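You operate a simulated robot arm through the tools that you are given. There is no shell and no other tool.

You are at the controls of a simulated robot arm. One attempt, no reset.

JOB
Start the short belt, track it to the middle, then stop it.
Fine: start it once, slacken the tracking lock nut, turn the screw till the display shows MID, tighten the nut; hands stay off the belts. Where these are worked on the way, their far stop is far enough and under half their travel is too little: tracking lock nut.
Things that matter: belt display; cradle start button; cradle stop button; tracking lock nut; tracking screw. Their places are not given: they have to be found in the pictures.

It is judged by the outcome, as a careful person would: the job done as asked, and still so three seconds after it is handed in. It fails if anything else is knocked over, pushed out of place, dropped, spilled or broken.

ROBOT AND FRAMES
A 6-joint arm with a three-finger gripper, fixed in place. Base frame: the origin is at the foot of the arm, x ahead of it, y to its left, z up. Lengths are in mm, angles in rad, forces in N, time in s.
Its first joint turns from -2.897 to 2.897 rad. Payload 4.89 kg.
Tool frame: the origin (TCP) lies between the finger pads and is the grasp point; the fingertips stand 30 mm ahead of it; z points along the fingers, y is the line along which they close. The gripper opens to 164 mm. The gripper's body begins 125 mm behind the TCP.
Orientation is told as [roll, pitch, yaw] about the base's x, y, z axes, in that order, counted from this pose: with the fingers straight down and closing along the base's y, the tool's x points along the base's -x, its y along +y and its z along -z.

CONTROLS
- The arm moves only by the tool servo_tool. Its argument "series" is a list of rows, each an object (a shift or turn left out is 0, a gripper value left out holds the last) with "xyz": the shift along the tool's x, y, z in mm, a list of three; "delta_rot": the turn, a rotation vector about the tool's x, y, z in rad, a list of three. In form: [{"xyz": [x, y, z], "delta_rot": [ax, ay, az]}, ...]. A call has 1 to 20 rows; each row is the pose to reach, as a shift and turn from the pose commanded when the call began, along the tool's axes at that moment. "hand" is the opening in per cent of the stroke, from 0 (shut) to 100 (fully open), set as the call begins (left out, the last holds). Each row takes 0.2 s and may step no farther than 50 mm and 0.15 rad from the row before; otherwise, or with a gripper value out of range, the whole call is refused. Where a pose cannot be reached the arm comes as near as it can. A force on the tool above 90 N (or 10 N above the force at the start of the call, whichever is more), or a blocked arm, ends the call early, and 0.2 s more pass. Each finger travels about 108 mm/s and halts on what it meets, pressing with about 30 N; the grip force reading is that of the motor and also rises with nothing between the fingers. The clock runs only during rows and for 0.2 s after the last one: add rows that repeat a pose to give the fingers time. The reply holds the time, the measured pose of the TCP, the force on the tool along the base axes, the opening and the grip force, in the units named above and with some noise, with the torque about the TCP (base axes, N m) and any sound that the robot's microphone picked up.
- Cameras (640 x 400 px; columns grow to the right, rows downward): "scene" is fixed at [49.1, -499.3, 1151.4]; the picture's right is [0.92, -0.40, 0.00], its down [-0.12, -0.28, -0.95] and it looks along [0.38, 0.87, -0.31] (base axes); focal length 322 px, centre (320, 200). "wrist" rides on the gripper at [76, -2, -152] in the tool frame; the picture's right is [0.02, 1.00, 0.00], its down [-0.88, 0.02, -0.47] and it looks along [-0.47, 0.01, 0.88] (tool axes); focal length 247 px, centre (320, 200).
- get_image(camera): a new picture of that camera. It takes no simulated time.
- lift_body(by): slides the trunk up (or, below 0, down) by that many mm; the arm rides with it, the base frame stays. It gives what a move gives, with no picture.
- measure_at(camera, pixels): for up to 12 pixels [column, row] of the newest picture of that camera ("zoom" is the newest enlarged one), the place [x, y, z] in the base frame of the surface seen there, good to about 2 mm. It takes no simulated time.
- close_up(camera, box): a new picture of the part [left, top, right, bottom] of that camera's present view, enlarged. It takes no simulated time.
- hand_in(): hands the job in; it is judged then, once.

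Leave the gripper open and the arm clear of the work at the hand-in unless told otherwise.

The tools are called after "Call:" as name(argument=value, ...) on one line, values as JSON. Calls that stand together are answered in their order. servo_tool: Moves the arm, as the interface text tells. Its arguments: {"type":"object","properties":{"series":{"type":"array","items":{"type":"object","properties":{"xyz":{"type":"array","items":{"type":"number"}},"delta_rot":{"type":"array","items":{"type":"number"}}}}},"hand":{"type":"number"}},"required":["series"]} The other tools are called the same way: lift_body (by) slides the trunk up or down; get_image (camera) takes a picture; measure_at (camera, pixels) gives the place of the surface under pixels of a picture; close_up (camera, box) takes an enlarged picture of a part of a camera's view; hand_in () hands the job in.

At the start:

```text
time_s: 0.0
eef_pos: [439.6, 500.0, 811.2]
tool_rot: [-0.001, 0.0, 0.001]
contact_force: [-1.3, -0.2, 0.8]
torque: [0.02, 0.01, 0.04]
width: 163.8
finger_force: 0.0
trunk travel left (down, up): [-50.0, 340.0]
```

scene: 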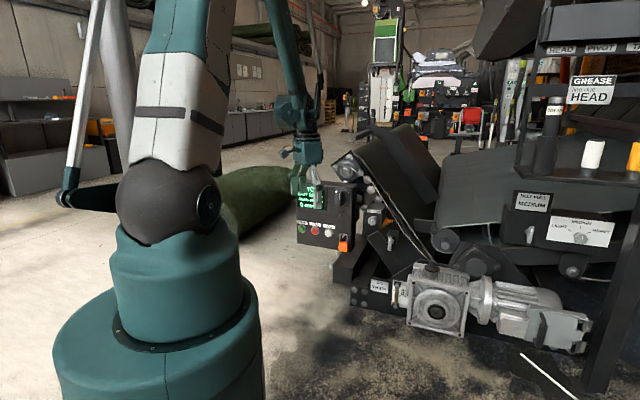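
wrist: 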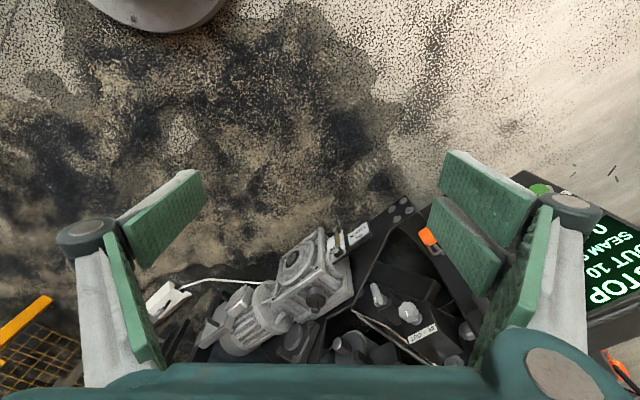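

I see a control box with a green display and buttons around scene (325,210), and a belt cradle with labels to its right. I'll enlarge those areas first.

Call:
close_up(camera="scene", box=[280, 140, 400, 260])

Call:
close_up(camera="scene", box=[320, 180, 480, 340])

Call:
close_up(camera="wrist", box=[280, 170, 500, 370])

Call:
close_up(camera="wrist", box=[480, 160, 640, 400])

```text
3.33 times, centred on (340, 200) of scene
```

zoom: 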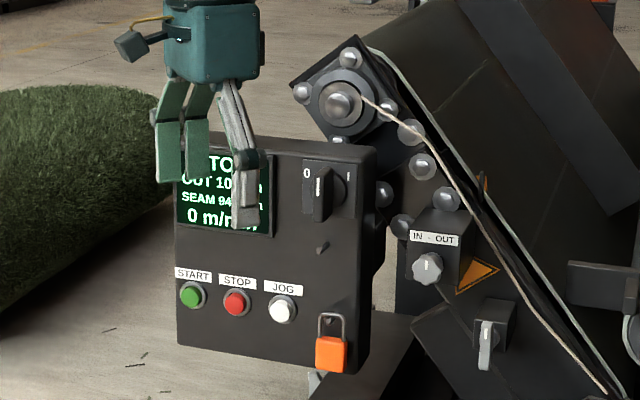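

```text
2.50 times, centred on (400, 260) of scene
```

zoom: 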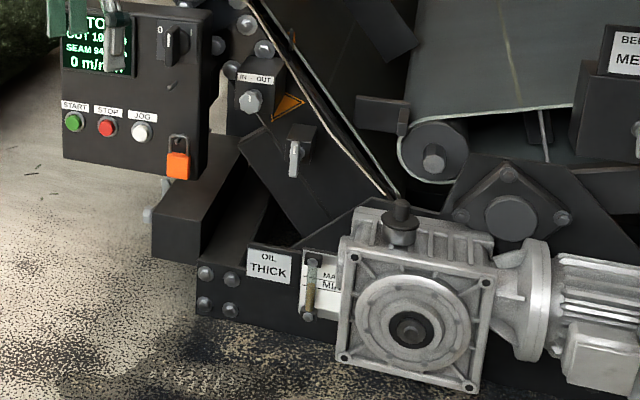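

```text
2.00 times, centred on (390, 270) of wrist
```

zoom: 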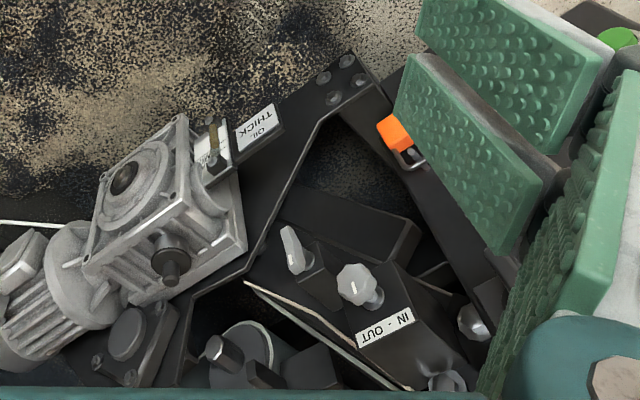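

```text
1.67 times, centred on (560, 280) of wrist
```

zoom: 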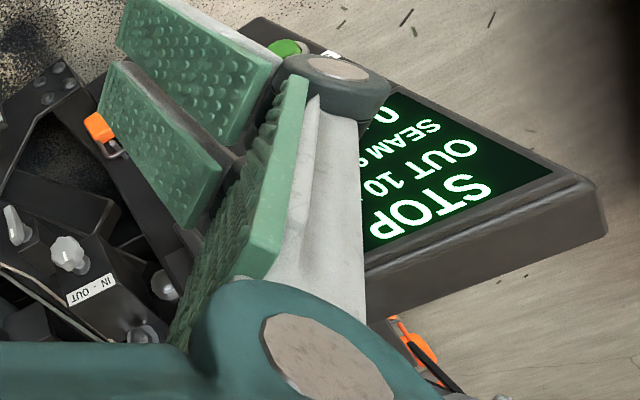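

The panel reads STOP / OUT 10 / SEAM 94.. / 0 m/min, with START (green), STOP (red), JOG (white) under it. The IN-OUT knob looks like the tracking screw, and the small lever below it may be the lock nut. I'll look at the rest of the scene for other candidates and measure these.

Call:
close_up(camera="scene", box=[355, 195, 415, 255])

Call:
measure_at(camera="scene", pixels=[[315, 196], [302, 229], [315, 231], [328, 232], [341, 210], [342, 240], [373, 220], [389, 240], [390, 250], [380, 260]])

Call:
close_up(camera="scene", box=[480, 0, 640, 260])

Call:
close_up(camera="scene", box=[340, 0, 500, 160])

```text
6.67 times, centred on (385, 225) of scene
```

zoom: 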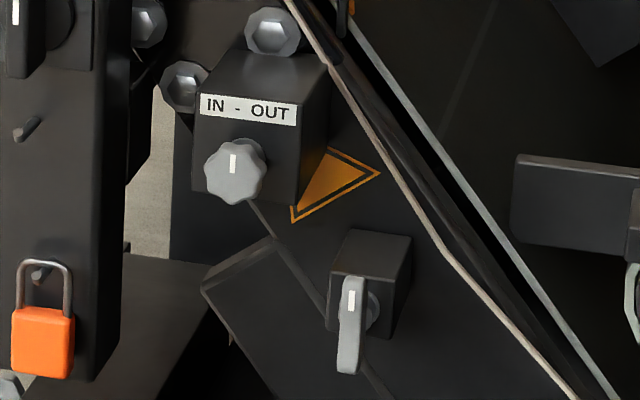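

```text
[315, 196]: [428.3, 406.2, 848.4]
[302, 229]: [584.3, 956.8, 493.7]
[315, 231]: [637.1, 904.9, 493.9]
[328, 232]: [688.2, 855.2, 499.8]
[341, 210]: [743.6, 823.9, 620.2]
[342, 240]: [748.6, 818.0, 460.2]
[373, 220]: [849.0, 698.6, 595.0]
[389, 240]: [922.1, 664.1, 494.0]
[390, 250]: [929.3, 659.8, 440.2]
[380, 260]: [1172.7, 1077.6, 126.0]
```

```text
1.54 times, centred on (560, 130) of scene
```

zoom: 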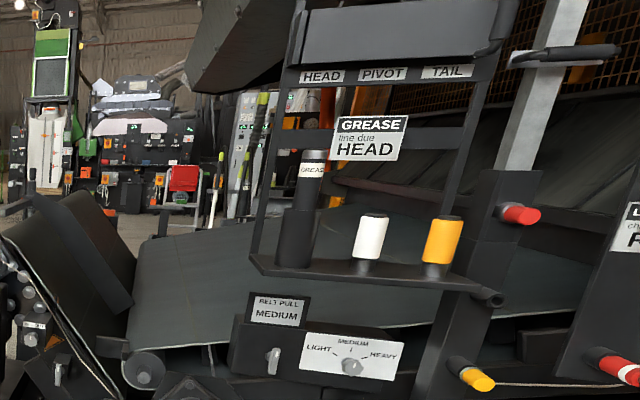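

```text
2.50 times, centred on (420, 80) of scene
```

zoom: 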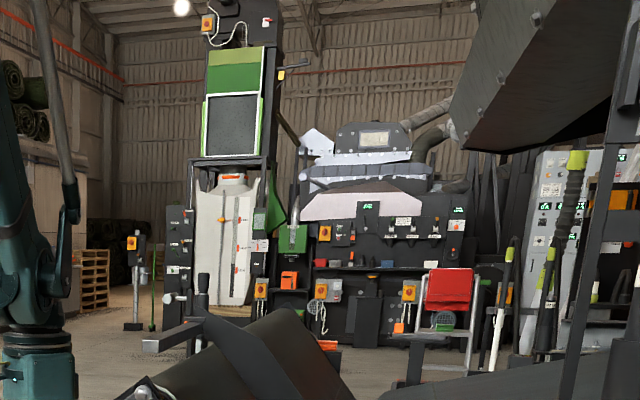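

The BELT PULL knob and its lever (scene ≈(560,235)) control tension, so I'll leave those alone. Tracking is the IN-OUT knob at (373,220) and the lever at (390,247). Next I'll measure the orientation of these parts.

Call:
close_up(camera="scene", box=[355, 195, 415, 255])

Call:
measure_at(camera="zoom", pixels=[[205, 100], [292, 115], [220, 125], [285, 130], [275, 190], [235, 180], [215, 170], [258, 170], [352, 285], [346, 365], [340, 265], [372, 300]])

Call:
measure_at(camera="zoom", pixels=[[352, 300], [352, 320], [365, 270], [395, 270], [370, 310], [325, 180], [370, 170], [250, 260], [300, 330], [445, 220], [415, 215], [250, 70]])

Call:
close_up(camera="scene", box=[290, 160, 370, 260])

Call:
measure_at(camera="zoom", pixels=[[118, 275], [118, 300], [94, 270], [164, 280], [220, 283], [188, 250], [188, 320], [290, 130], [280, 240], [310, 330], [140, 320], [235, 330]])

```text
6.67 times, centred on (385, 225) of scene
```

zoom: 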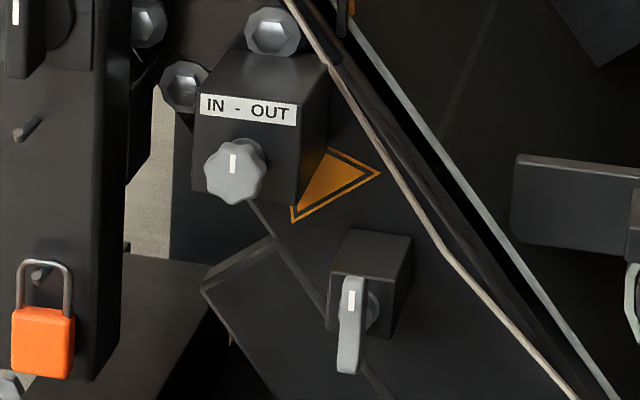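

```text
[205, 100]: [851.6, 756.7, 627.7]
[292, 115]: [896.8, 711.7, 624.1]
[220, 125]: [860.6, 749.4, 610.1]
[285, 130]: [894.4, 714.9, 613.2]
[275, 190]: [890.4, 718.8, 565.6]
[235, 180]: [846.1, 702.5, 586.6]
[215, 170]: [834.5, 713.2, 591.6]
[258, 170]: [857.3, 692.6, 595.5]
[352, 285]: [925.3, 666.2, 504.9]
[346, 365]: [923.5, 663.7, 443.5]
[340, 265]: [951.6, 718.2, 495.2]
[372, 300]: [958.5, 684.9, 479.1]
```

```text
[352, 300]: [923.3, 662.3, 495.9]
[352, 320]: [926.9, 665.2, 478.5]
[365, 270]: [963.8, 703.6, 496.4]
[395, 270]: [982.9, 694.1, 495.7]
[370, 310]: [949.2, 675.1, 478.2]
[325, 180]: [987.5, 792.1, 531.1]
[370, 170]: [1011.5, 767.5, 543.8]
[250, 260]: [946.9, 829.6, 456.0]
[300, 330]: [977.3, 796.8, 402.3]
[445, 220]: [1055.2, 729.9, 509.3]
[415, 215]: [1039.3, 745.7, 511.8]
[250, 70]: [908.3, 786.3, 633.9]
```

```text
4.00 times, centred on (330, 210) of scene
```

zoom: 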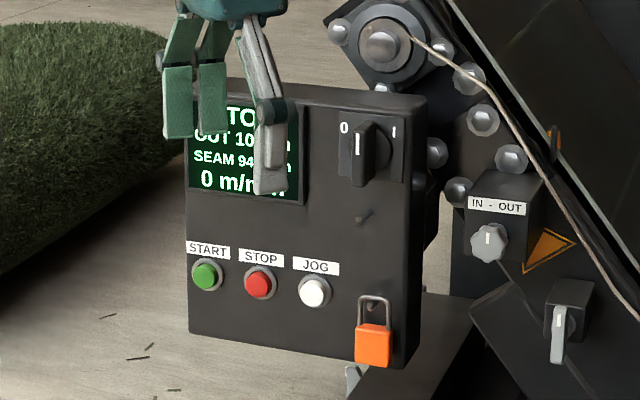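

```text
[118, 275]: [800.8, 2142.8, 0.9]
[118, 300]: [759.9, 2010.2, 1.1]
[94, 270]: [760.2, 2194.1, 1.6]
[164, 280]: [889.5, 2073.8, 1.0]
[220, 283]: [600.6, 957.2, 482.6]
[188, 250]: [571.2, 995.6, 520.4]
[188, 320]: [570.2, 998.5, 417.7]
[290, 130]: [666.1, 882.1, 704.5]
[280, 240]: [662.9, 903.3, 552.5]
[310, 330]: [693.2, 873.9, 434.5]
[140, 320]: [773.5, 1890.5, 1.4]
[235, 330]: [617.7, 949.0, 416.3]
```

The panel face is vertical and faces the base at 45°: x+y≈1567, inward normal (0.707,0.707,0). The IN-OUT box and lever box faces share that normal. I'll swing the tool to azimuth 45° first, and then tilt it to horizontal while moving outward.

Call:
servo_tool(series=[{"delta_rot": [0, 0, -0.131]}, {"delta_rot": [0, 0, -0.262]}, {"delta_rot": [0, 0, -0.393]}, {"delta_rot": [0, 0, -0.524]}, {"delta_rot": [0, 0, -0.655]}, {"delta_rot": [0, 0, -0.7854]}, {"delta_rot": [0, 0, -0.7854]}])

```text
time_s: 1.6
eef_pos: [440.4, 501.1, 809.6]
tool_rot: [0.001, 0.0, 0.787]
contact_force: [0.9, -0.2, -0.4]
torque: [0.0, 0.01, -0.02]
width: 164.1
finger_force: 0.1
trunk travel left (down, up): [-50.0, 340.0]
```

The tool is at azimuth 45°. Now I'll tilt to horizontal while moving 200 mm outward (tool -x), closing the hand on the way for the button press.

Call:
servo_tool(hand=0, series=[{"xyz": [-17, 0, 0], "delta_rot": [0, -0.1309, 0]}, {"xyz": [-34, 0, 0], "delta_rot": [0, -0.2618, 0]}, {"xyz": [-50, 0, 0], "delta_rot": [0, -0.3927, 0]}, {"xyz": [-67, 0, 0], "delta_rot": [0, -0.5236, 0]}, {"xyz": [-84, 0, 0], "delta_rot": [0, -0.6545, 0]}, {"xyz": [-100, 0, 0], "delta_rot": [0, -0.7854, 0]}, {"xyz": [-117, 0, 0], "delta_rot": [0, -0.9163, 0]}, {"xyz": [-134, 0, 0], "delta_rot": [0, -1.0472, 0]}, {"xyz": [-150, 0, 0], "delta_rot": [0, -1.1781, 0]}, {"xyz": [-167, 0, 0], "delta_rot": [0, -1.309, 0]}, {"xyz": [-184, 0, 0], "delta_rot": [0, -1.4399, 0]}, {"xyz": [-200, 0, 0], "delta_rot": [0, -1.5708, 0]}, {"xyz": [-200, 0, 0], "delta_rot": [0, -1.5708, 0]}])

Call:
get_image(camera="scene")

Call:
get_image(camera="wrist")

```text
time_s: 4.4
eef_pos: [630.1, 703.9, 905.1]
tool_rot: [0.805, -1.57, -0.018]
contact_force: [0.4, -0.9, -0.3]
torque: [-0.07, 0.04, -0.01]
width: 0.0
finger_force: 29.7
out of reach, approached as far as the arm can: row 8, 9, 10, 11, 12, 13
trunk travel left (down, up): [-50.0, 340.0]
```

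```text
taken
```

scene: 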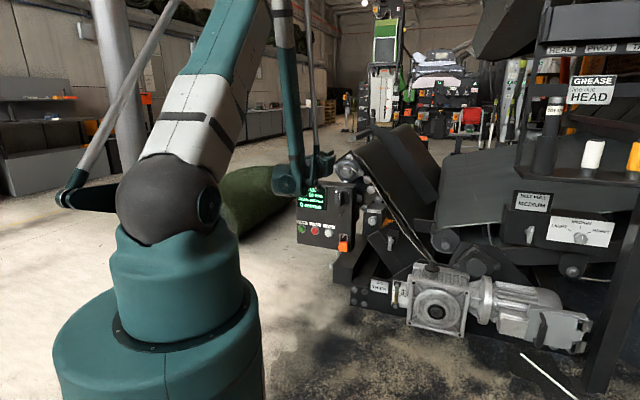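

```text
taken
```

wrist: 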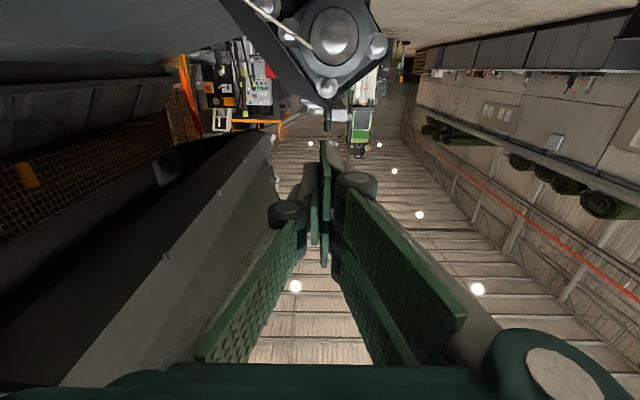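

The arm couldn't reach the pose at that low radius, and it stopped at (630,704,905) with the tool horizontal. I'll move 80 mm further outward to see what is reachable from here; the panel is still about 130 mm ahead of the tips.

Call:
servo_tool(series=[{"xyz": [0, 0, 20]}, {"xyz": [0, 0, 40]}, {"xyz": [0, 0, 60]}, {"xyz": [0, 0, 80]}, {"xyz": [0, 0, 80]}])

Call:
measure_at(camera="scene", pixels=[[207, 205], [170, 170], [290, 180], [180, 100], [293, 100], [320, 165]])

```text
time_s: 5.6
eef_pos: [688.6, 764.4, 904.7]
tool_rot: [-2.472, -1.57, -3.024]
contact_force: [0.1, -0.1, 0.2]
torque: [-0.02, 0.05, -0.02]
width: 0.0
finger_force: 30.4
trunk travel left (down, up): [-50.0, 340.0]
```

```text
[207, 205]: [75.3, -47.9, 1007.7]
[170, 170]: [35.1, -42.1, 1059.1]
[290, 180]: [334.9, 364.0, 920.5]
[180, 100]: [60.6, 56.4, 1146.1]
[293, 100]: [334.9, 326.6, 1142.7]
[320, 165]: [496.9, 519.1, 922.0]
```

Moves are taken from the actual pose, so that works. Before going down I'll check how far the selector, bearing and head parts stick out toward the arm.

Call:
get_image(camera="scene")

Call:
close_up(camera="scene", box=[280, 140, 400, 260])

Call:
measure_at(camera="zoom", pixels=[[318, 190], [340, 105], [350, 57], [390, 110], [320, 247], [360, 75], [230, 145], [600, 270], [630, 320]])

```text
taken
```

scene: 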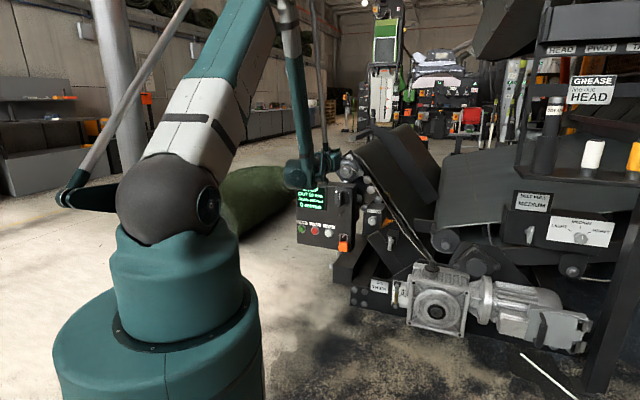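

```text
3.33 times, centred on (340, 200) of scene
```

zoom: 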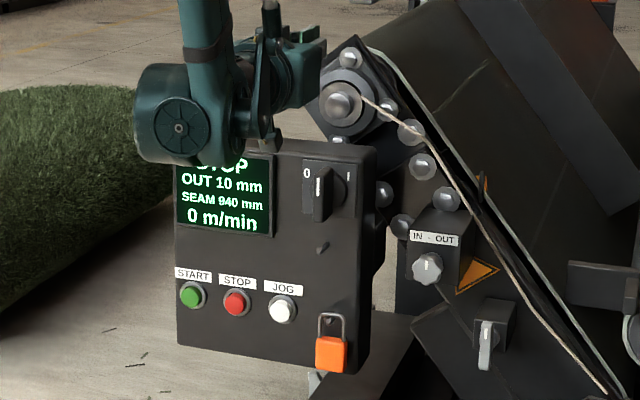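

```text
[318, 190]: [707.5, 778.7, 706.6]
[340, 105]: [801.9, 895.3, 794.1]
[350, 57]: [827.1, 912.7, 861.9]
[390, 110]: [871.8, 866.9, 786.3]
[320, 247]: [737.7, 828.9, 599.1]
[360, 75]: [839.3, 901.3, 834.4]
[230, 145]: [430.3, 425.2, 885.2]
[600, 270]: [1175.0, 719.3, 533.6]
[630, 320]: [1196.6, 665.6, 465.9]
```

The display reads STOP, OUT 10 mm, SEAM 940 mm, 0 m/min. The selector's front is at depth ≈1051 along the 45° axis, so I'll back off to depth ≈985, move left, and go down toward the START line.

Call:
servo_tool(series=[{"xyz": [0, 35, -42]}, {"xyz": [20, 70, -42]}, {"xyz": [50, 105, -42]}, {"xyz": [85, 140, -42]}, {"xyz": [120, 175, -42]}, {"xyz": [155, 210, -42]}, {"xyz": [200, 210, -42]}, {"xyz": [245, 210, -42]}, {"xyz": [290, 210, -42]}, {"xyz": [335, 210, -42]}, {"xyz": [375, 210, -42]}, {"xyz": [411, 210, -42]}, {"xyz": [411, 210, -42]}])

Call:
get_image(camera="scene")

Call:
get_image(camera="wrist")

```text
refused: row 1 steps farther than a row can; nothing moved
```

```text
taken
```

scene: 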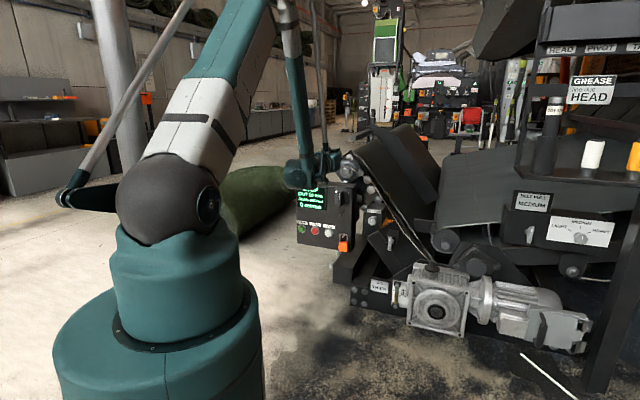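

```text
taken
```

wrist: 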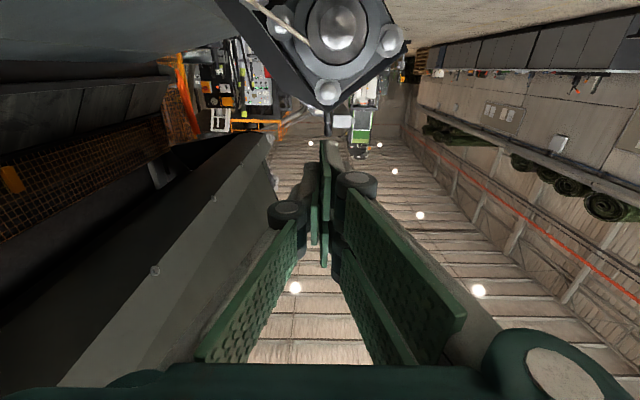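

The first row's step was too long. I'll split it into smaller rows.

Call:
servo_tool(series=[{"xyz": [0, 20, -25]}, {"xyz": [0, 50, -42]}, {"xyz": [0, 90, -42]}, {"xyz": [25, 125, -42]}, {"xyz": [55, 155, -42]}, {"xyz": [85, 185, -42]}, {"xyz": [120, 210, -42]}, {"xyz": [160, 210, -42]}, {"xyz": [200, 210, -42]}, {"xyz": [245, 210, -42]}, {"xyz": [290, 210, -42]}, {"xyz": [335, 210, -42]}, {"xyz": [375, 210, -42]}, {"xyz": [411, 210, -42]}, {"xyz": [411, 210, -42]}])

Call:
get_image(camera="scene")

Call:
get_image(camera="wrist")

```text
time_s: 8.8
eef_pos: [543.6, 964.6, 537.0]
tool_rot: [2.568, -1.57, -1.781]
contact_force: [-0.1, 0.0, -0.5]
torque: [-0.05, 0.06, 0.0]
width: 0.0
finger_force: 29.9
out of reach, approached as far as the arm can: row 8, 9, 10, 11, 12, 13, 14, 15
trunk travel left (down, up): [-50.0, 340.0]
```

```text
taken
```

scene: 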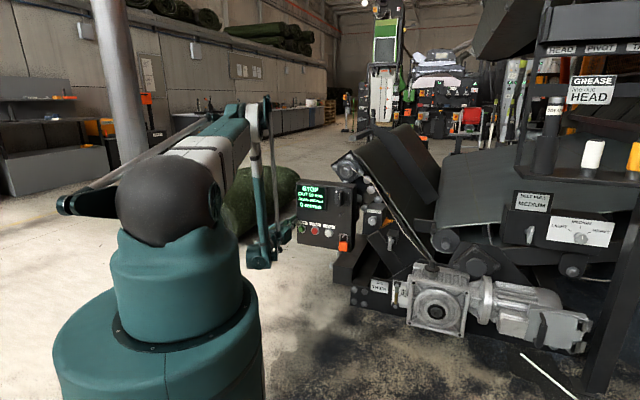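

```text
taken
```

wrist: 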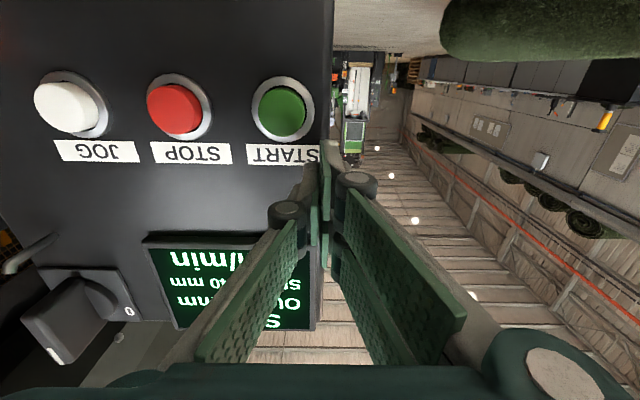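

The tool can only stay horizontal down to about z 537 at this radius because the forearm is vertical and the wrist is at its limit. The tips are about 12 mm off the panel's left edge. I'll back away upward, then lower the trunk 50 mm and use a slight downward tilt for the buttons.

Call:
servo_tool(series=[{"xyz": [-30, 0, -10]}, {"xyz": [-60, 0, -30]}, {"xyz": [-90, 0, -50]}, {"xyz": [-120, -17, -70]}, {"xyz": [-140, -34, -80]}, {"xyz": [-140, -34, -80]}])

Call:
lift_body(by=-50)

Call:
servo_tool(series=[{"delta_rot": [0, 0.12, 0]}, {"delta_rot": [0, 0.24, 0]}, {"delta_rot": [0, 0.35, 0]}, {"delta_rot": [0, 0.35, 0]}])

Call:
get_image(camera="wrist")

```text
time_s: 10.2
eef_pos: [527.1, 926.8, 699.2]
tool_rot: [-0.337, -1.568, 1.125]
contact_force: [-0.2, 1.9, -1.6]
torque: [0.14, -0.13, -0.08]
width: 0.0
finger_force: 30.2
out of reach, approached as far as the arm can: row 1, 2, 3, 4, 5, 6
trunk travel left (down, up): [-50.0, 340.0]
```

```text
time_s: 11.1
eef_pos: [527.9, 927.5, 649.5]
tool_rot: [-0.12, -1.57, 0.906]
contact_force: [0.0, -0.3, -0.2]
torque: [0.0, 0.01, 0.03]
width: 0.0
finger_force: 29.9
trunk travel left (down, up): [0.0, 390.0]
```

```text
time_s: 12.1
eef_pos: [526.1, 927.6, 648.7]
tool_rot: [-0.001, -1.219, 0.787]
contact_force: [0.1, -0.2, 0.6]
torque: [-0.02, -0.03, 0.0]
width: 0.1
finger_force: 29.8
trunk travel left (down, up): [0.0, 390.0]
```

```text
taken
```

wrist: 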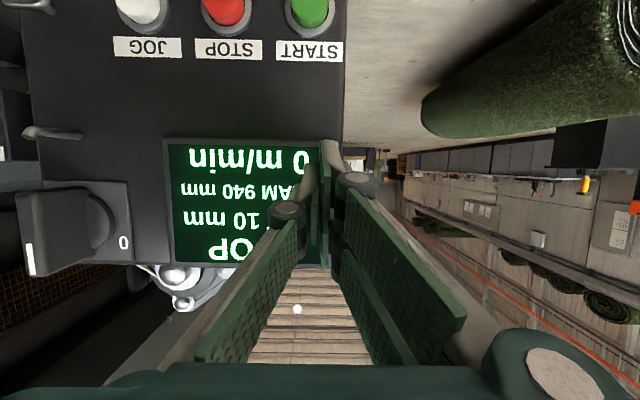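

The tool is tilted 0.35 rad down with the trunk 50 mm lower. I'll measure the button caps in this wrist view ((310,12) START, (225,10) STOP).

Call:
measure_at(camera="wrist", pixels=[[310, 12], [303, 12], [318, 12], [225, 10], [217, 8], [233, 8], [100, 80], [340, 60]])

Call:
servo_tool(series=[{"xyz": [25, -10, 9]}, {"xyz": [60, -20.5, 23]}, {"xyz": [95, -20.5, 36]}, {"xyz": [125, -20.5, 48]}, {"xyz": [146, -20.5, 56]}, {"xyz": [146, -20.5, 56]}])

Call:
get_image(camera="wrist")

```text
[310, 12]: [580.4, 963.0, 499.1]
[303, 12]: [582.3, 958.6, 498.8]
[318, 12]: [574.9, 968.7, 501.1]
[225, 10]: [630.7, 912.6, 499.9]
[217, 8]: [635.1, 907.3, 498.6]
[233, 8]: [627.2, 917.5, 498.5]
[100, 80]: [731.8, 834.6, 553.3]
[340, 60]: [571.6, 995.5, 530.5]
```

```text
time_s: 13.5
eef_pos: [547.4, 920.4, 494.2]
tool_rot: [0.0, -1.219, 0.786]
contact_force: [-1.2, -0.4, 0.0]
torque: [-0.03, 0.04, -0.03]
width: 0.0
finger_force: 29.9
out of reach, approached as far as the arm can: row 5, 6
trunk travel left (down, up): [0.0, 390.0]
```

```text
taken
```

wrist: 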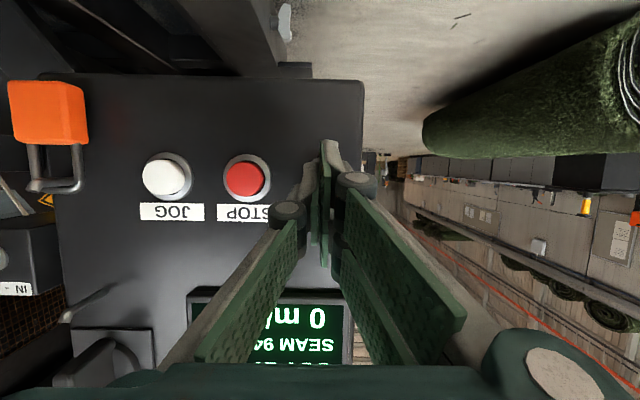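

The closed tips are in line with START, about 20 mm short of the cap. I'll approach to about 4 mm off it.

Call:
servo_tool(series=[{"xyz": [-2.8, 2.5, 7.5]}, {"xyz": [-5.5, 2.5, 15]}, {"xyz": [-5.5, 2.5, 15]}])

Call:
close_up(camera="wrist", box=[220, 100, 400, 220])

Call:
close_up(camera="scene", box=[270, 170, 370, 260])

```text
time_s: 14.3
eef_pos: [557.6, 934.2, 494.1]
tool_rot: [0.0, -1.221, 0.784]
contact_force: [0.6, 0.1, 0.1]
torque: [0.0, 0.01, -0.01]
width: 0.0
finger_force: 30.0
trunk travel left (down, up): [0.0, 390.0]
```

```text
3.33 times, centred on (310, 160) of wrist
```

zoom: 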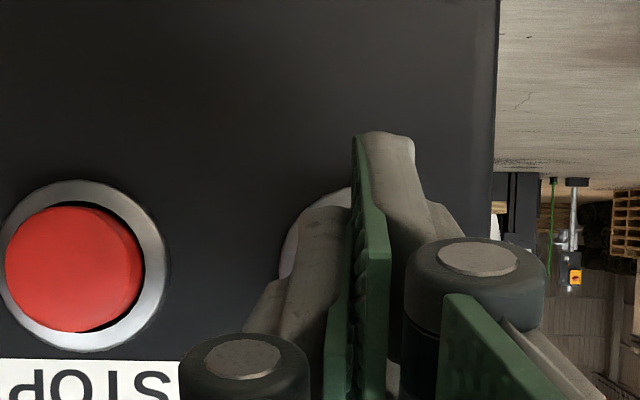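

```text
4.44 times, centred on (320, 215) of scene
```

zoom: 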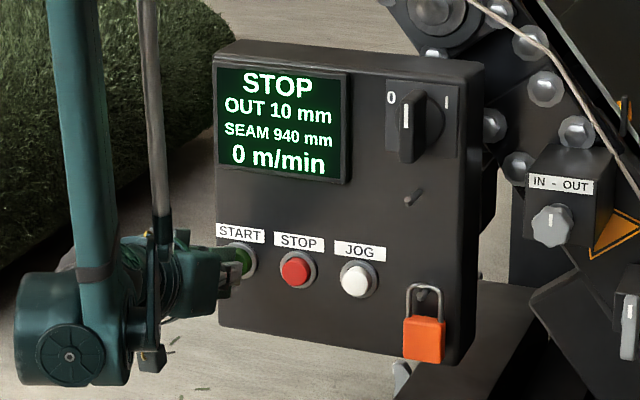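

The tips are about 3 mm from the START cap and lined up. I'll press in with small steps.

Call:
servo_tool(series=[{"xyz": [-0.7, 0, 1.9]}, {"xyz": [-1.4, 0, 3.8]}, {"xyz": [-2.1, 0, 5.6]}, {"xyz": [-2.8, 0, 7.5]}])

Call:
close_up(camera="scene", box=[270, 170, 370, 260])

```text
time_s: 15.3
eef_pos: [561.2, 941.1, 494.0]
tool_rot: [0.0, -1.219, 0.786]
contact_force: [-2.6, -2.6, 0.7]
torque: [0.07, -0.05, -0.01]
width: 0.0
finger_force: 30.0
trunk travel left (down, up): [0.0, 390.0]
heard: click
```

```text
4.44 times, centred on (320, 215) of scene
```

zoom: 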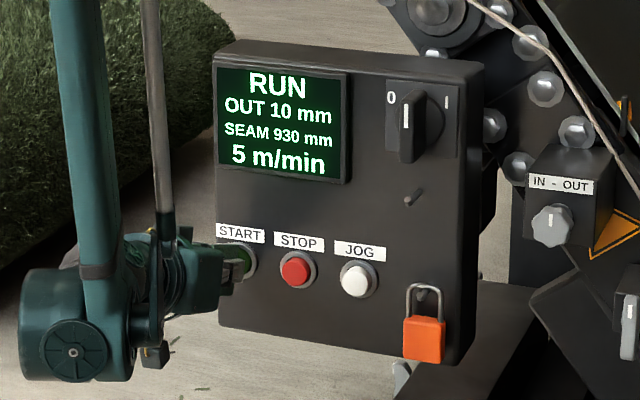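

A click was heard and the display now shows RUN, 5 m/min, OUT 10 mm. I'll back off START and travel right to the lever, passing in front of the panel clear of STOP, JOG and the selector.

Call:
servo_tool(series=[{"xyz": [8.3, 0, -22.5]}, {"xyz": [-15, 0, -36]}, {"xyz": [-41.6, -10, -49]}, {"xyz": [-41.6, -50, -49]}, {"xyz": [-41.6, -95, -49]}, {"xyz": [-41.6, -140, -49]}, {"xyz": [-41.6, -185, -49]}, {"xyz": [-41.6, -230, -49]}, {"xyz": [-41.6, -275, -49]}, {"xyz": [-41.6, -320, -49]}, {"xyz": [-41.6, -365, -49]}, {"xyz": [-41.6, -410, -49]}, {"xyz": [-41.6, -452, -49]}, {"xyz": [-41.6, -452, -49]}])

Call:
get_image(camera="wrist")

Call:
get_image(camera="scene")

```text
time_s: 17.8
eef_pos: [810.9, 689.0, 564.2]
tool_rot: [0.008, -1.215, 0.802]
contact_force: [-38.6, 55.7, 1.0]
torque: [-1.19, -0.7, 1.94]
width: 11.6
finger_force: 32.1
out of reach, approached as far as the arm can: row 5, 6, 7, 8, 9, 10, 11, 12
trunk travel left (down, up): [0.0, 390.0]
stopped in row 12: the force on the tool passed its limit at 98 N (the readings are from after the stop); the commanded pose is now the measured one
```

```text
taken
```

wrist: 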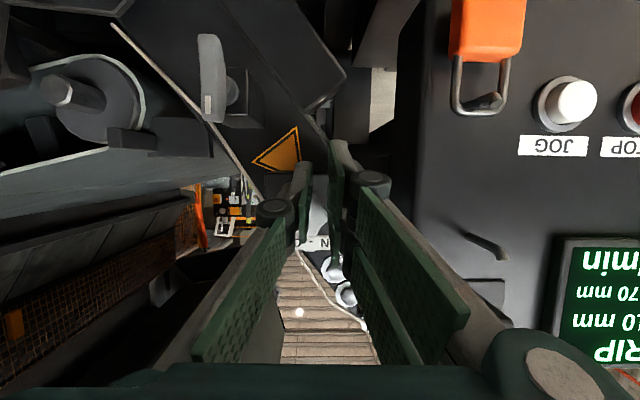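

```text
taken
```

scene: 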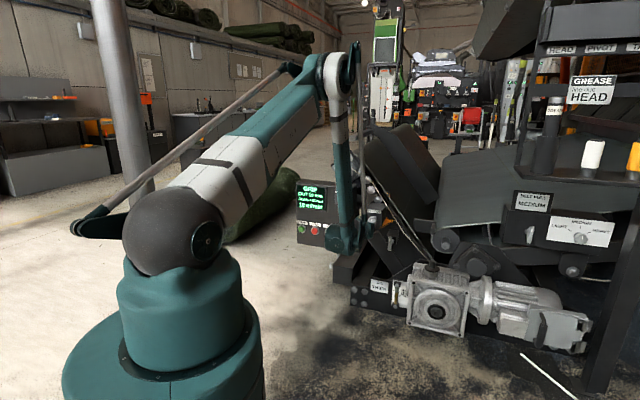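

The arm drifted outward near L=0 because it couldn't hold the radius, and the fingers met the IN-OUT knob. I'll look at the display and the knob now.

Call:
close_up(camera="scene", box=[280, 170, 400, 260])

Call:
close_up(camera="wrist", box=[180, 100, 420, 350])

Call:
close_up(camera="wrist", box=[500, 220, 640, 400])

```text
4.44 times, centred on (340, 215) of scene
```

zoom: 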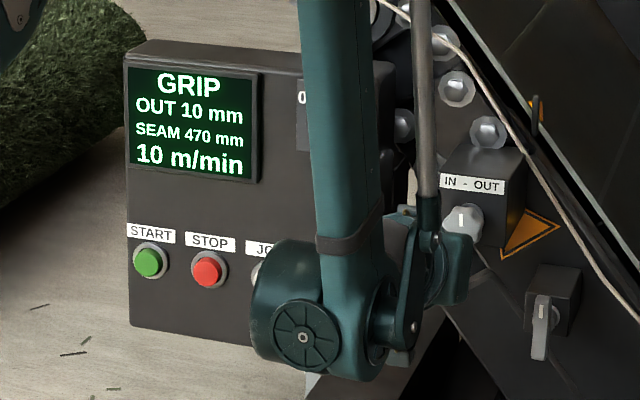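

```text
1.60 times, centred on (300, 225) of wrist
```

zoom: 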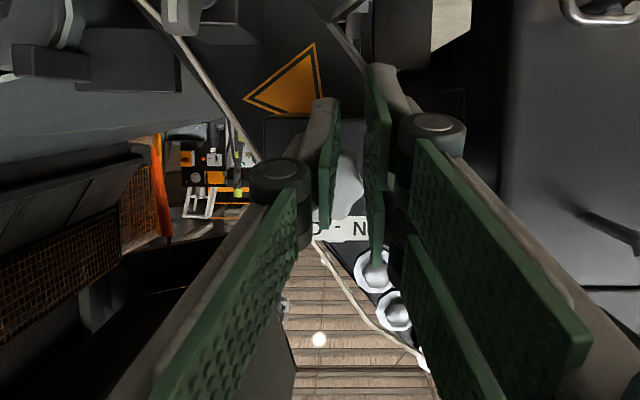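

```text
2.22 times, centred on (570, 310) of wrist
```

zoom: 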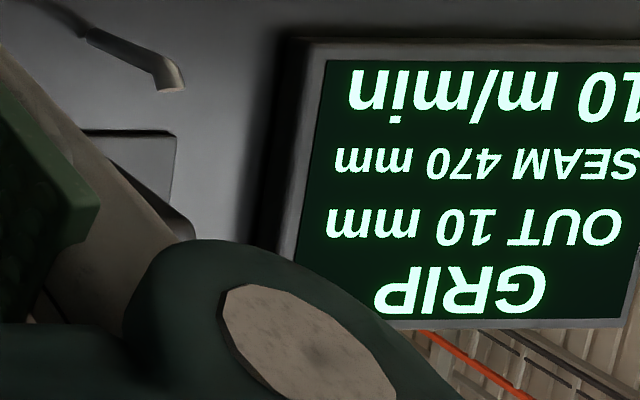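

The display now reads GRIP, 10 m/min, OUT 10 mm, SEAM 470, so the belt is still running, and the knob's mark is still upright. I'll ease the fingers back left off the knob, then up, and tilt down more to gain radius clearance.

Call:
servo_tool(series=[{"xyz": [0, 10, 0]}, {"xyz": [0, 22, 0]}, {"xyz": [0, 36, 0]}, {"xyz": [-19, 46, -7], "delta_rot": [0, 0.07, 0]}, {"xyz": [-37, 46, -20], "delta_rot": [0, 0.15, 0]}, {"xyz": [-50, 46, -35], "delta_rot": [0, 0.25, 0]}, {"xyz": [-60, 46, -50], "delta_rot": [0, 0.35, 0]}, {"xyz": [-60, 46, -50], "delta_rot": [0, 0.35, 0]}])

Call:
get_image(camera="wrist")

Call:
close_up(camera="scene", box=[280, 170, 420, 260])

```text
time_s: 19.6
eef_pos: [765.4, 696.9, 638.6]
tool_rot: [0.001, -0.865, 0.797]
contact_force: [0.8, -0.4, -0.2]
torque: [0.0, -0.03, -0.02]
width: 0.0
finger_force: 29.9
trunk travel left (down, up): [0.0, 390.0]
```

```text
taken
```

wrist: 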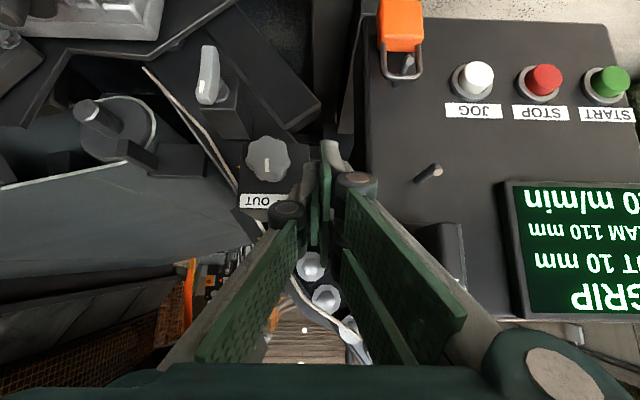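

```text
4.44 times, centred on (350, 215) of scene
```

zoom: 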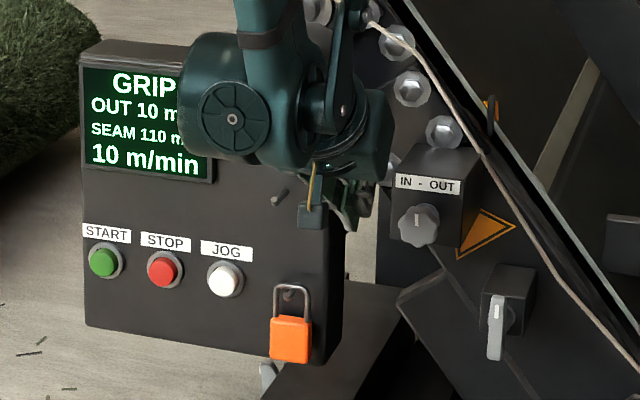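

The arm is free, the belt is running, and I now have a clear view of the knob (268,158) and lever (208,75). I'll zoom and measure both.

Call:
close_up(camera="wrist", box=[160, 30, 320, 210])

Call:
measure_at(camera="wrist", pixels=[[208, 50], [207, 62], [205, 75], [205, 85], [202, 98], [217, 92], [222, 85], [268, 158], [256, 158], [281, 158], [268, 146], [268, 172]])

```text
2.22 times, centred on (240, 120) of wrist
```

zoom: 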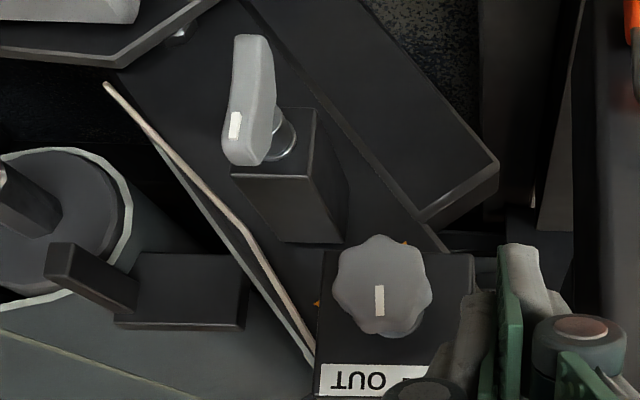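

```text
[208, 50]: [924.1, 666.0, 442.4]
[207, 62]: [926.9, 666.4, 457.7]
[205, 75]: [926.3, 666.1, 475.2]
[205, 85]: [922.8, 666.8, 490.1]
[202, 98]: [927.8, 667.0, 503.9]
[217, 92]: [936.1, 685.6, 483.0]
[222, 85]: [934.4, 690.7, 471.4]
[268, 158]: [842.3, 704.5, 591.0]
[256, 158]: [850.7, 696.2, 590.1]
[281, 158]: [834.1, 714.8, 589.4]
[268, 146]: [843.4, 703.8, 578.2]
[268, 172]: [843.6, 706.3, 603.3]
```

From this view:
- **Lever:** pivot at about L=183.5 (right along the face), z≈474, front depth ≈1125. It spans z 438–510.
- **Knob:** centre at L≈98–102, z≈591.

I'll move right at this height, then go down in front of the lever with the tilt reduced and the fingers opening to about 60 mm.

Call:
servo_tool(hand=37, series=[{"xyz": [0, -34, 0]}, {"xyz": [0, -68, 0]}, {"xyz": [0, -102, 0]}, {"xyz": [0, -135, 0]}, {"xyz": [0, -135, 0]}])

Call:
servo_tool(series=[{"xyz": [20, 0, 26], "delta_rot": [0, -0.07, 0]}, {"xyz": [39, 0, 52], "delta_rot": [0, -0.14, 0]}, {"xyz": [58, 0, 78], "delta_rot": [0, -0.21, 0]}, {"xyz": [78, 0, 104], "delta_rot": [0, -0.28, 0]}, {"xyz": [97, 0, 129.8], "delta_rot": [0, -0.355, 0]}, {"xyz": [97, 0, 129.8], "delta_rot": [0, -0.355, 0]}])

Call:
get_image(camera="wrist")

Call:
get_image(camera="scene")

```text
time_s: 20.8
eef_pos: [861.4, 602.0, 640.8]
tool_rot: [0.002, -0.867, 0.796]
contact_force: [0.0, -0.3, -0.8]
torque: [-0.03, -0.02, -0.06]
width: 60.6
finger_force: 0.0
trunk travel left (down, up): [0.0, 390.0]
```

```text
time_s: 22.2
eef_pos: [892.2, 631.4, 482.8]
tool_rot: [0.006, -1.22, 0.791]
contact_force: [-0.3, 0.1, 0.9]
torque: [-0.05, 0.05, 0.02]
width: 61.1
finger_force: 0.1
out of reach, approached as far as the arm can: row 5, 6
trunk travel left (down, up): [0.0, 390.0]
```

```text
taken
```

wrist: 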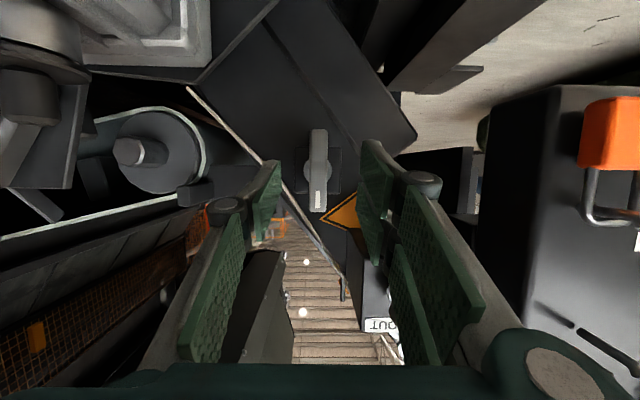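

```text
taken
```

scene: 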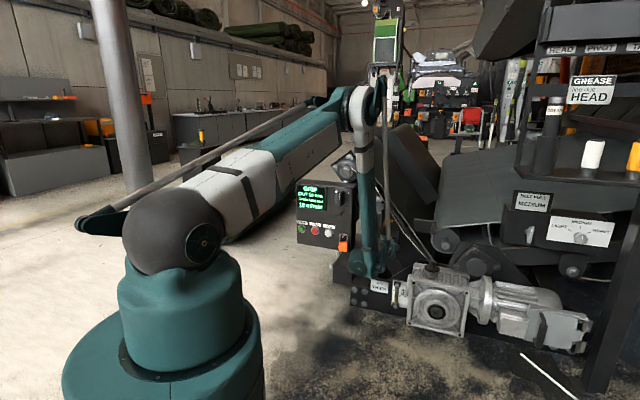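

The lever is centred between the fingers at (318,170), with its shaft behind the middle. I'll zoom in and measure to pin down the pivot.

Call:
close_up(camera="wrist", box=[250, 110, 400, 240])

Call:
measure_at(camera="wrist", pixels=[[319, 132], [319, 145], [318, 160], [318, 175], [318, 190], [318, 207], [311, 170], [326, 170], [306, 172], [330, 172], [312, 195], [325, 195]])

```text
3.08 times, centred on (325, 175) of wrist
```

zoom: 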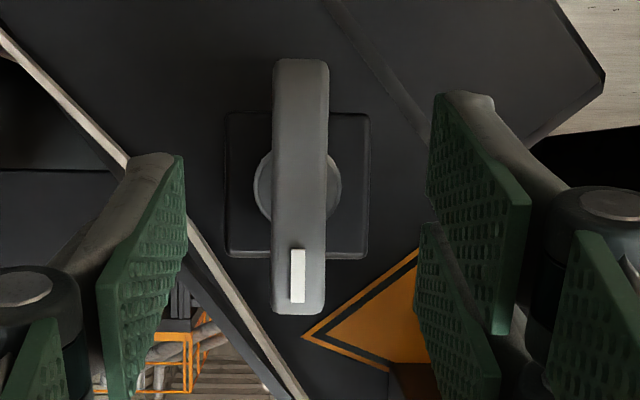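

```text
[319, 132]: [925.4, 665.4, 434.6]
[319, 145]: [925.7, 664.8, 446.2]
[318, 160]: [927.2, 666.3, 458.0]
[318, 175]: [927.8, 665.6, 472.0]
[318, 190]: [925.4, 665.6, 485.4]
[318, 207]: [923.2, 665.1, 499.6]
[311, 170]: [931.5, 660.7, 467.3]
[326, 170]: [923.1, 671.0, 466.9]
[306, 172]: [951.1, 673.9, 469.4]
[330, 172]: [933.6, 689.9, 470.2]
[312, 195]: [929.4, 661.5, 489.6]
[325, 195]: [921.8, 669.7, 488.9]
```

The pivot is at L≈184.3, z≈468.5, and the lever front is at depth 1125. I'll level the tool and straddle the lever's lower arm (z≈445) with the tips about 15 mm past its front face, still open.

Call:
servo_tool(series=[{"xyz": [10, 0, 8], "delta_rot": [0, -0.09, 0]}, {"xyz": [16, 0, 20], "delta_rot": [0, -0.18, 0]}, {"xyz": [20, 0, 32], "delta_rot": [0, -0.27, 0]}, {"xyz": [24, 0, 44], "delta_rot": [0, -0.351, 0]}, {"xyz": [24, 0, 44], "delta_rot": [0, -0.351, 0]}])

Call:
get_image(camera="wrist")

Call:
close_up(camera="scene", box=[320, 180, 440, 290])

```text
time_s: 23.4
eef_pos: [919.3, 658.4, 485.6]
tool_rot: [1.095, -1.57, -0.296]
contact_force: [-0.8, 0.3, -0.1]
torque: [0.01, -0.03, -0.03]
width: 60.6
finger_force: 0.1
out of reach, approached as far as the arm can: row 1, 2, 3, 4, 5
trunk travel left (down, up): [0.0, 390.0]
```

```text
taken
```

wrist: 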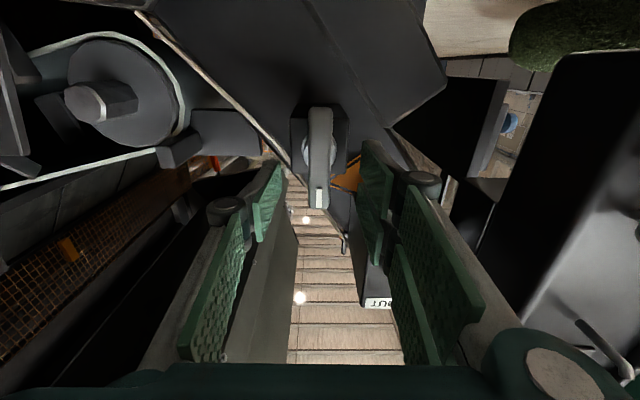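

```text
3.64 times, centred on (380, 235) of scene
```

zoom: 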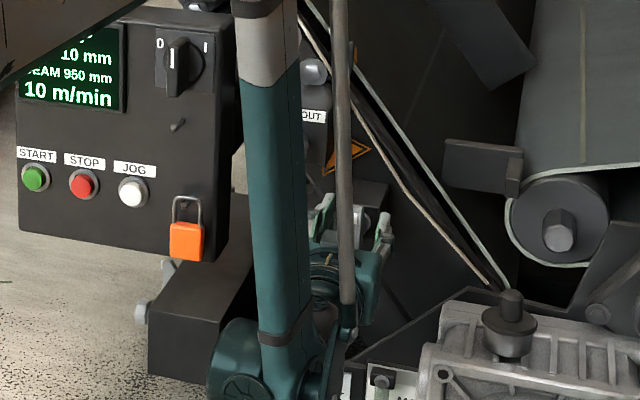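

At this depth the arm can only reach z≈485 with the tool level, so I'll use the lever's upper arm. I'll close the fingers and roll the tool 90°, so the stiff finger width pushes the upper end to the left (counter-clockwise, loosening). First I'll lift straight up off the lever.

Call:
servo_tool(series=[{"xyz": [-25, 0, 0]}, {"xyz": [-50, 0, 0]}, {"xyz": [-75, 0, 0]}, {"xyz": [-75, 0, 0]}])

Call:
servo_tool(hand=0, series=[{"xyz": [0, -10, 0]}, {"xyz": [0, -20, 0], "delta_rot": [0, 0, 0.143]}, {"xyz": [0, -30, 0], "delta_rot": [0, 0, 0.286]}, {"xyz": [0, -40, 0], "delta_rot": [0, 0, 0.429]}, {"xyz": [0, -40, 0], "delta_rot": [0, 0, 0.571]}, {"xyz": [0, -40, 0], "delta_rot": [0, 0, 0.714]}, {"xyz": [0, -40, 0], "delta_rot": [0, 0, 0.857]}, {"xyz": [0, -40, 0], "delta_rot": [0, 0, 1.0]}, {"xyz": [0, -40, 0], "delta_rot": [0, 0, 1.142]}, {"xyz": [0, -40, 0], "delta_rot": [0, 0, 1.285]}, {"xyz": [0, -40, 0], "delta_rot": [0, 0, 1.428]}, {"xyz": [0, -40, 0], "delta_rot": [0, 0, 1.5708]}, {"xyz": [0, -40, 0], "delta_rot": [0, 0, 1.5708]}])

Call:
get_image(camera="wrist")

Call:
get_image(camera="scene")

```text
time_s: 24.4
eef_pos: [920.8, 658.0, 561.5]
tool_rot: [2.351, -1.57, -1.554]
contact_force: [-0.5, 0.5, 0.0]
torque: [0.0, -0.03, 0.02]
width: 60.8
finger_force: 0.0
trunk travel left (down, up): [0.0, 390.0]
```

```text
time_s: 27.2
eef_pos: [948.2, 630.7, 560.6]
tool_rot: [1.571, 0.004, -0.771]
contact_force: [-0.1, -0.1, -0.6]
torque: [-0.04, -0.02, -0.02]
width: 0.1
finger_force: 29.1
trunk travel left (down, up): [0.0, 390.0]
```

```text
taken
```

wrist: 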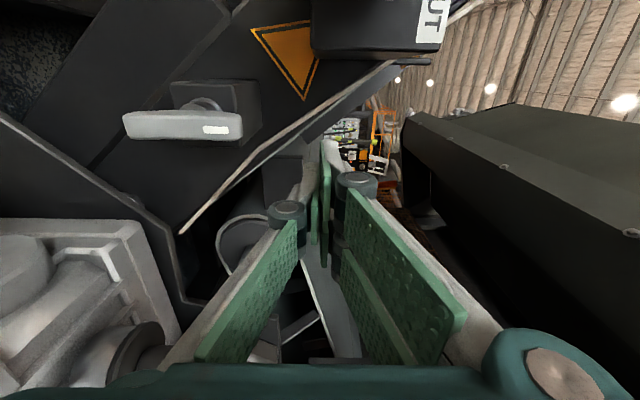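

```text
taken
```

scene: 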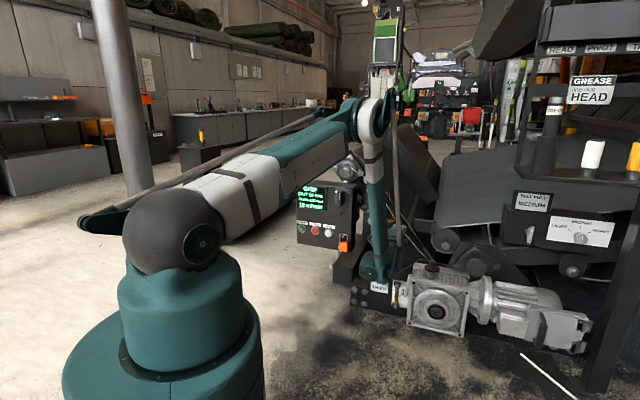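

The tool is rolled, and the lever is at (180,125) in the view. Before going down, I'll check how far away the belt edge (cord from (180,230) to (395,65)) is, and re-measure the lever.

Call:
measure_at(camera="wrist", pixels=[[300, 128], [262, 153], [225, 190], [190, 222], [345, 95], [280, 180], [128, 126], [180, 126], [215, 130], [238, 125], [205, 103], [240, 230]])

```text
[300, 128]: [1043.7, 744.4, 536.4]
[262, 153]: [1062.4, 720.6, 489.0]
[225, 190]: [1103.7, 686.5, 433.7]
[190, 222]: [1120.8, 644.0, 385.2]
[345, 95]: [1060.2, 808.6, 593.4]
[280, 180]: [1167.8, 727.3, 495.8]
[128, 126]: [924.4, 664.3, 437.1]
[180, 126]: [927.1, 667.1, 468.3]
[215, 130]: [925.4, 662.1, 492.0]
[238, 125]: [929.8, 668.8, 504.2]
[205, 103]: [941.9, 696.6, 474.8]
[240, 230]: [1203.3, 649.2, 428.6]
```

The belt edge is about 118 mm beyond the fingertips, so it's clear. I'll go down beside the lever's upper arm and stop about 8 mm to the right of it.

Call:
servo_tool(series=[{"xyz": [0, -22, 0]}, {"xyz": [0, -44, 0]}, {"xyz": [5, -66, 0]}, {"xyz": [10, -66, 0]}, {"xyz": [10, -66, 0]}])

Call:
close_up(camera="wrist", box=[180, 80, 400, 240])

Call:
close_up(camera="scene", box=[280, 170, 440, 290])

```text
time_s: 28.4
eef_pos: [940.8, 636.8, 497.9]
tool_rot: [1.576, 0.001, -0.773]
contact_force: [17.6, -22.7, 60.9]
torque: [2.08, 0.41, -0.48]
width: 15.1
finger_force: 30.0
trunk travel left (down, up): [0.0, 390.0]
```

```text
2.50 times, centred on (290, 160) of wrist
```

zoom: 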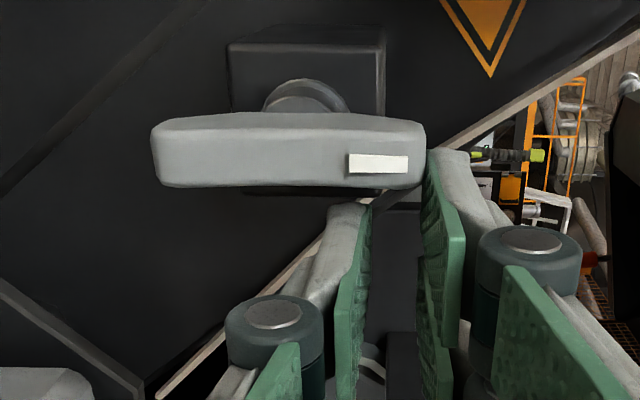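

```text
3.33 times, centred on (360, 230) of scene
```

zoom: 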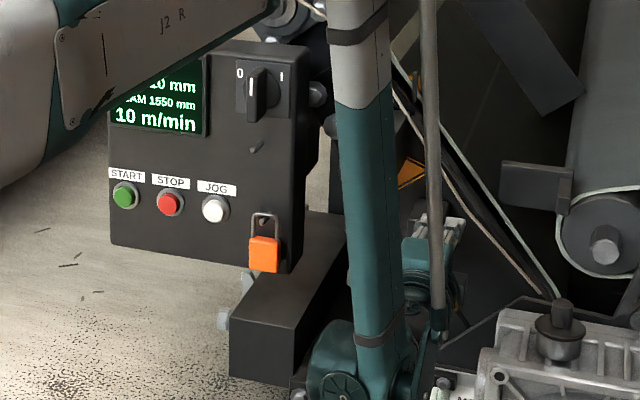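

There's contact: about 61 N upward, the fingers wedged open to 15 mm, and the upper finger is over the lever's end. I'll back straight up and measure where the finger tips really sit.

Call:
servo_tool(series=[{"xyz": [-4, 12, 0]}, {"xyz": [-10, 30, 0]}, {"xyz": [-10, 45, 0]}, {"xyz": [-10, 45, 0]}])

Call:
close_up(camera="wrist", box=[180, 80, 400, 240])

Call:
measure_at(camera="zoom", pixels=[[370, 155], [360, 200], [345, 240], [320, 220], [395, 170], [400, 250], [420, 220], [330, 300], [440, 240], [290, 300], [180, 120], [330, 150]])

```text
time_s: 29.4
eef_pos: [948.3, 630.8, 538.7]
tool_rot: [1.572, 0.0, -0.772]
contact_force: [-0.8, 0.1, 0.2]
torque: [0.01, -0.01, 0.0]
width: 0.1
finger_force: 29.7
trunk travel left (down, up): [0.0, 390.0]
```

```text
2.50 times, centred on (290, 160) of wrist
```

zoom: 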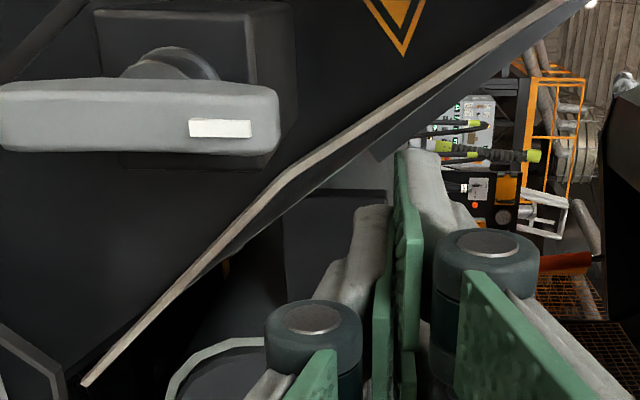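

```text
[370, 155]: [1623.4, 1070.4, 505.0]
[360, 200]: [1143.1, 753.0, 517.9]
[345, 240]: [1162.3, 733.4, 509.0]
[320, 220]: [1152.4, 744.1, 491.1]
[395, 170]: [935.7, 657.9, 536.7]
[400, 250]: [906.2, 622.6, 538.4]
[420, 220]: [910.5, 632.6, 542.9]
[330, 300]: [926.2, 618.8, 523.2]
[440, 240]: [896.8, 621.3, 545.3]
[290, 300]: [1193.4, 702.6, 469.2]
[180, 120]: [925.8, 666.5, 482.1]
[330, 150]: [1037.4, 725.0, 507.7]
```

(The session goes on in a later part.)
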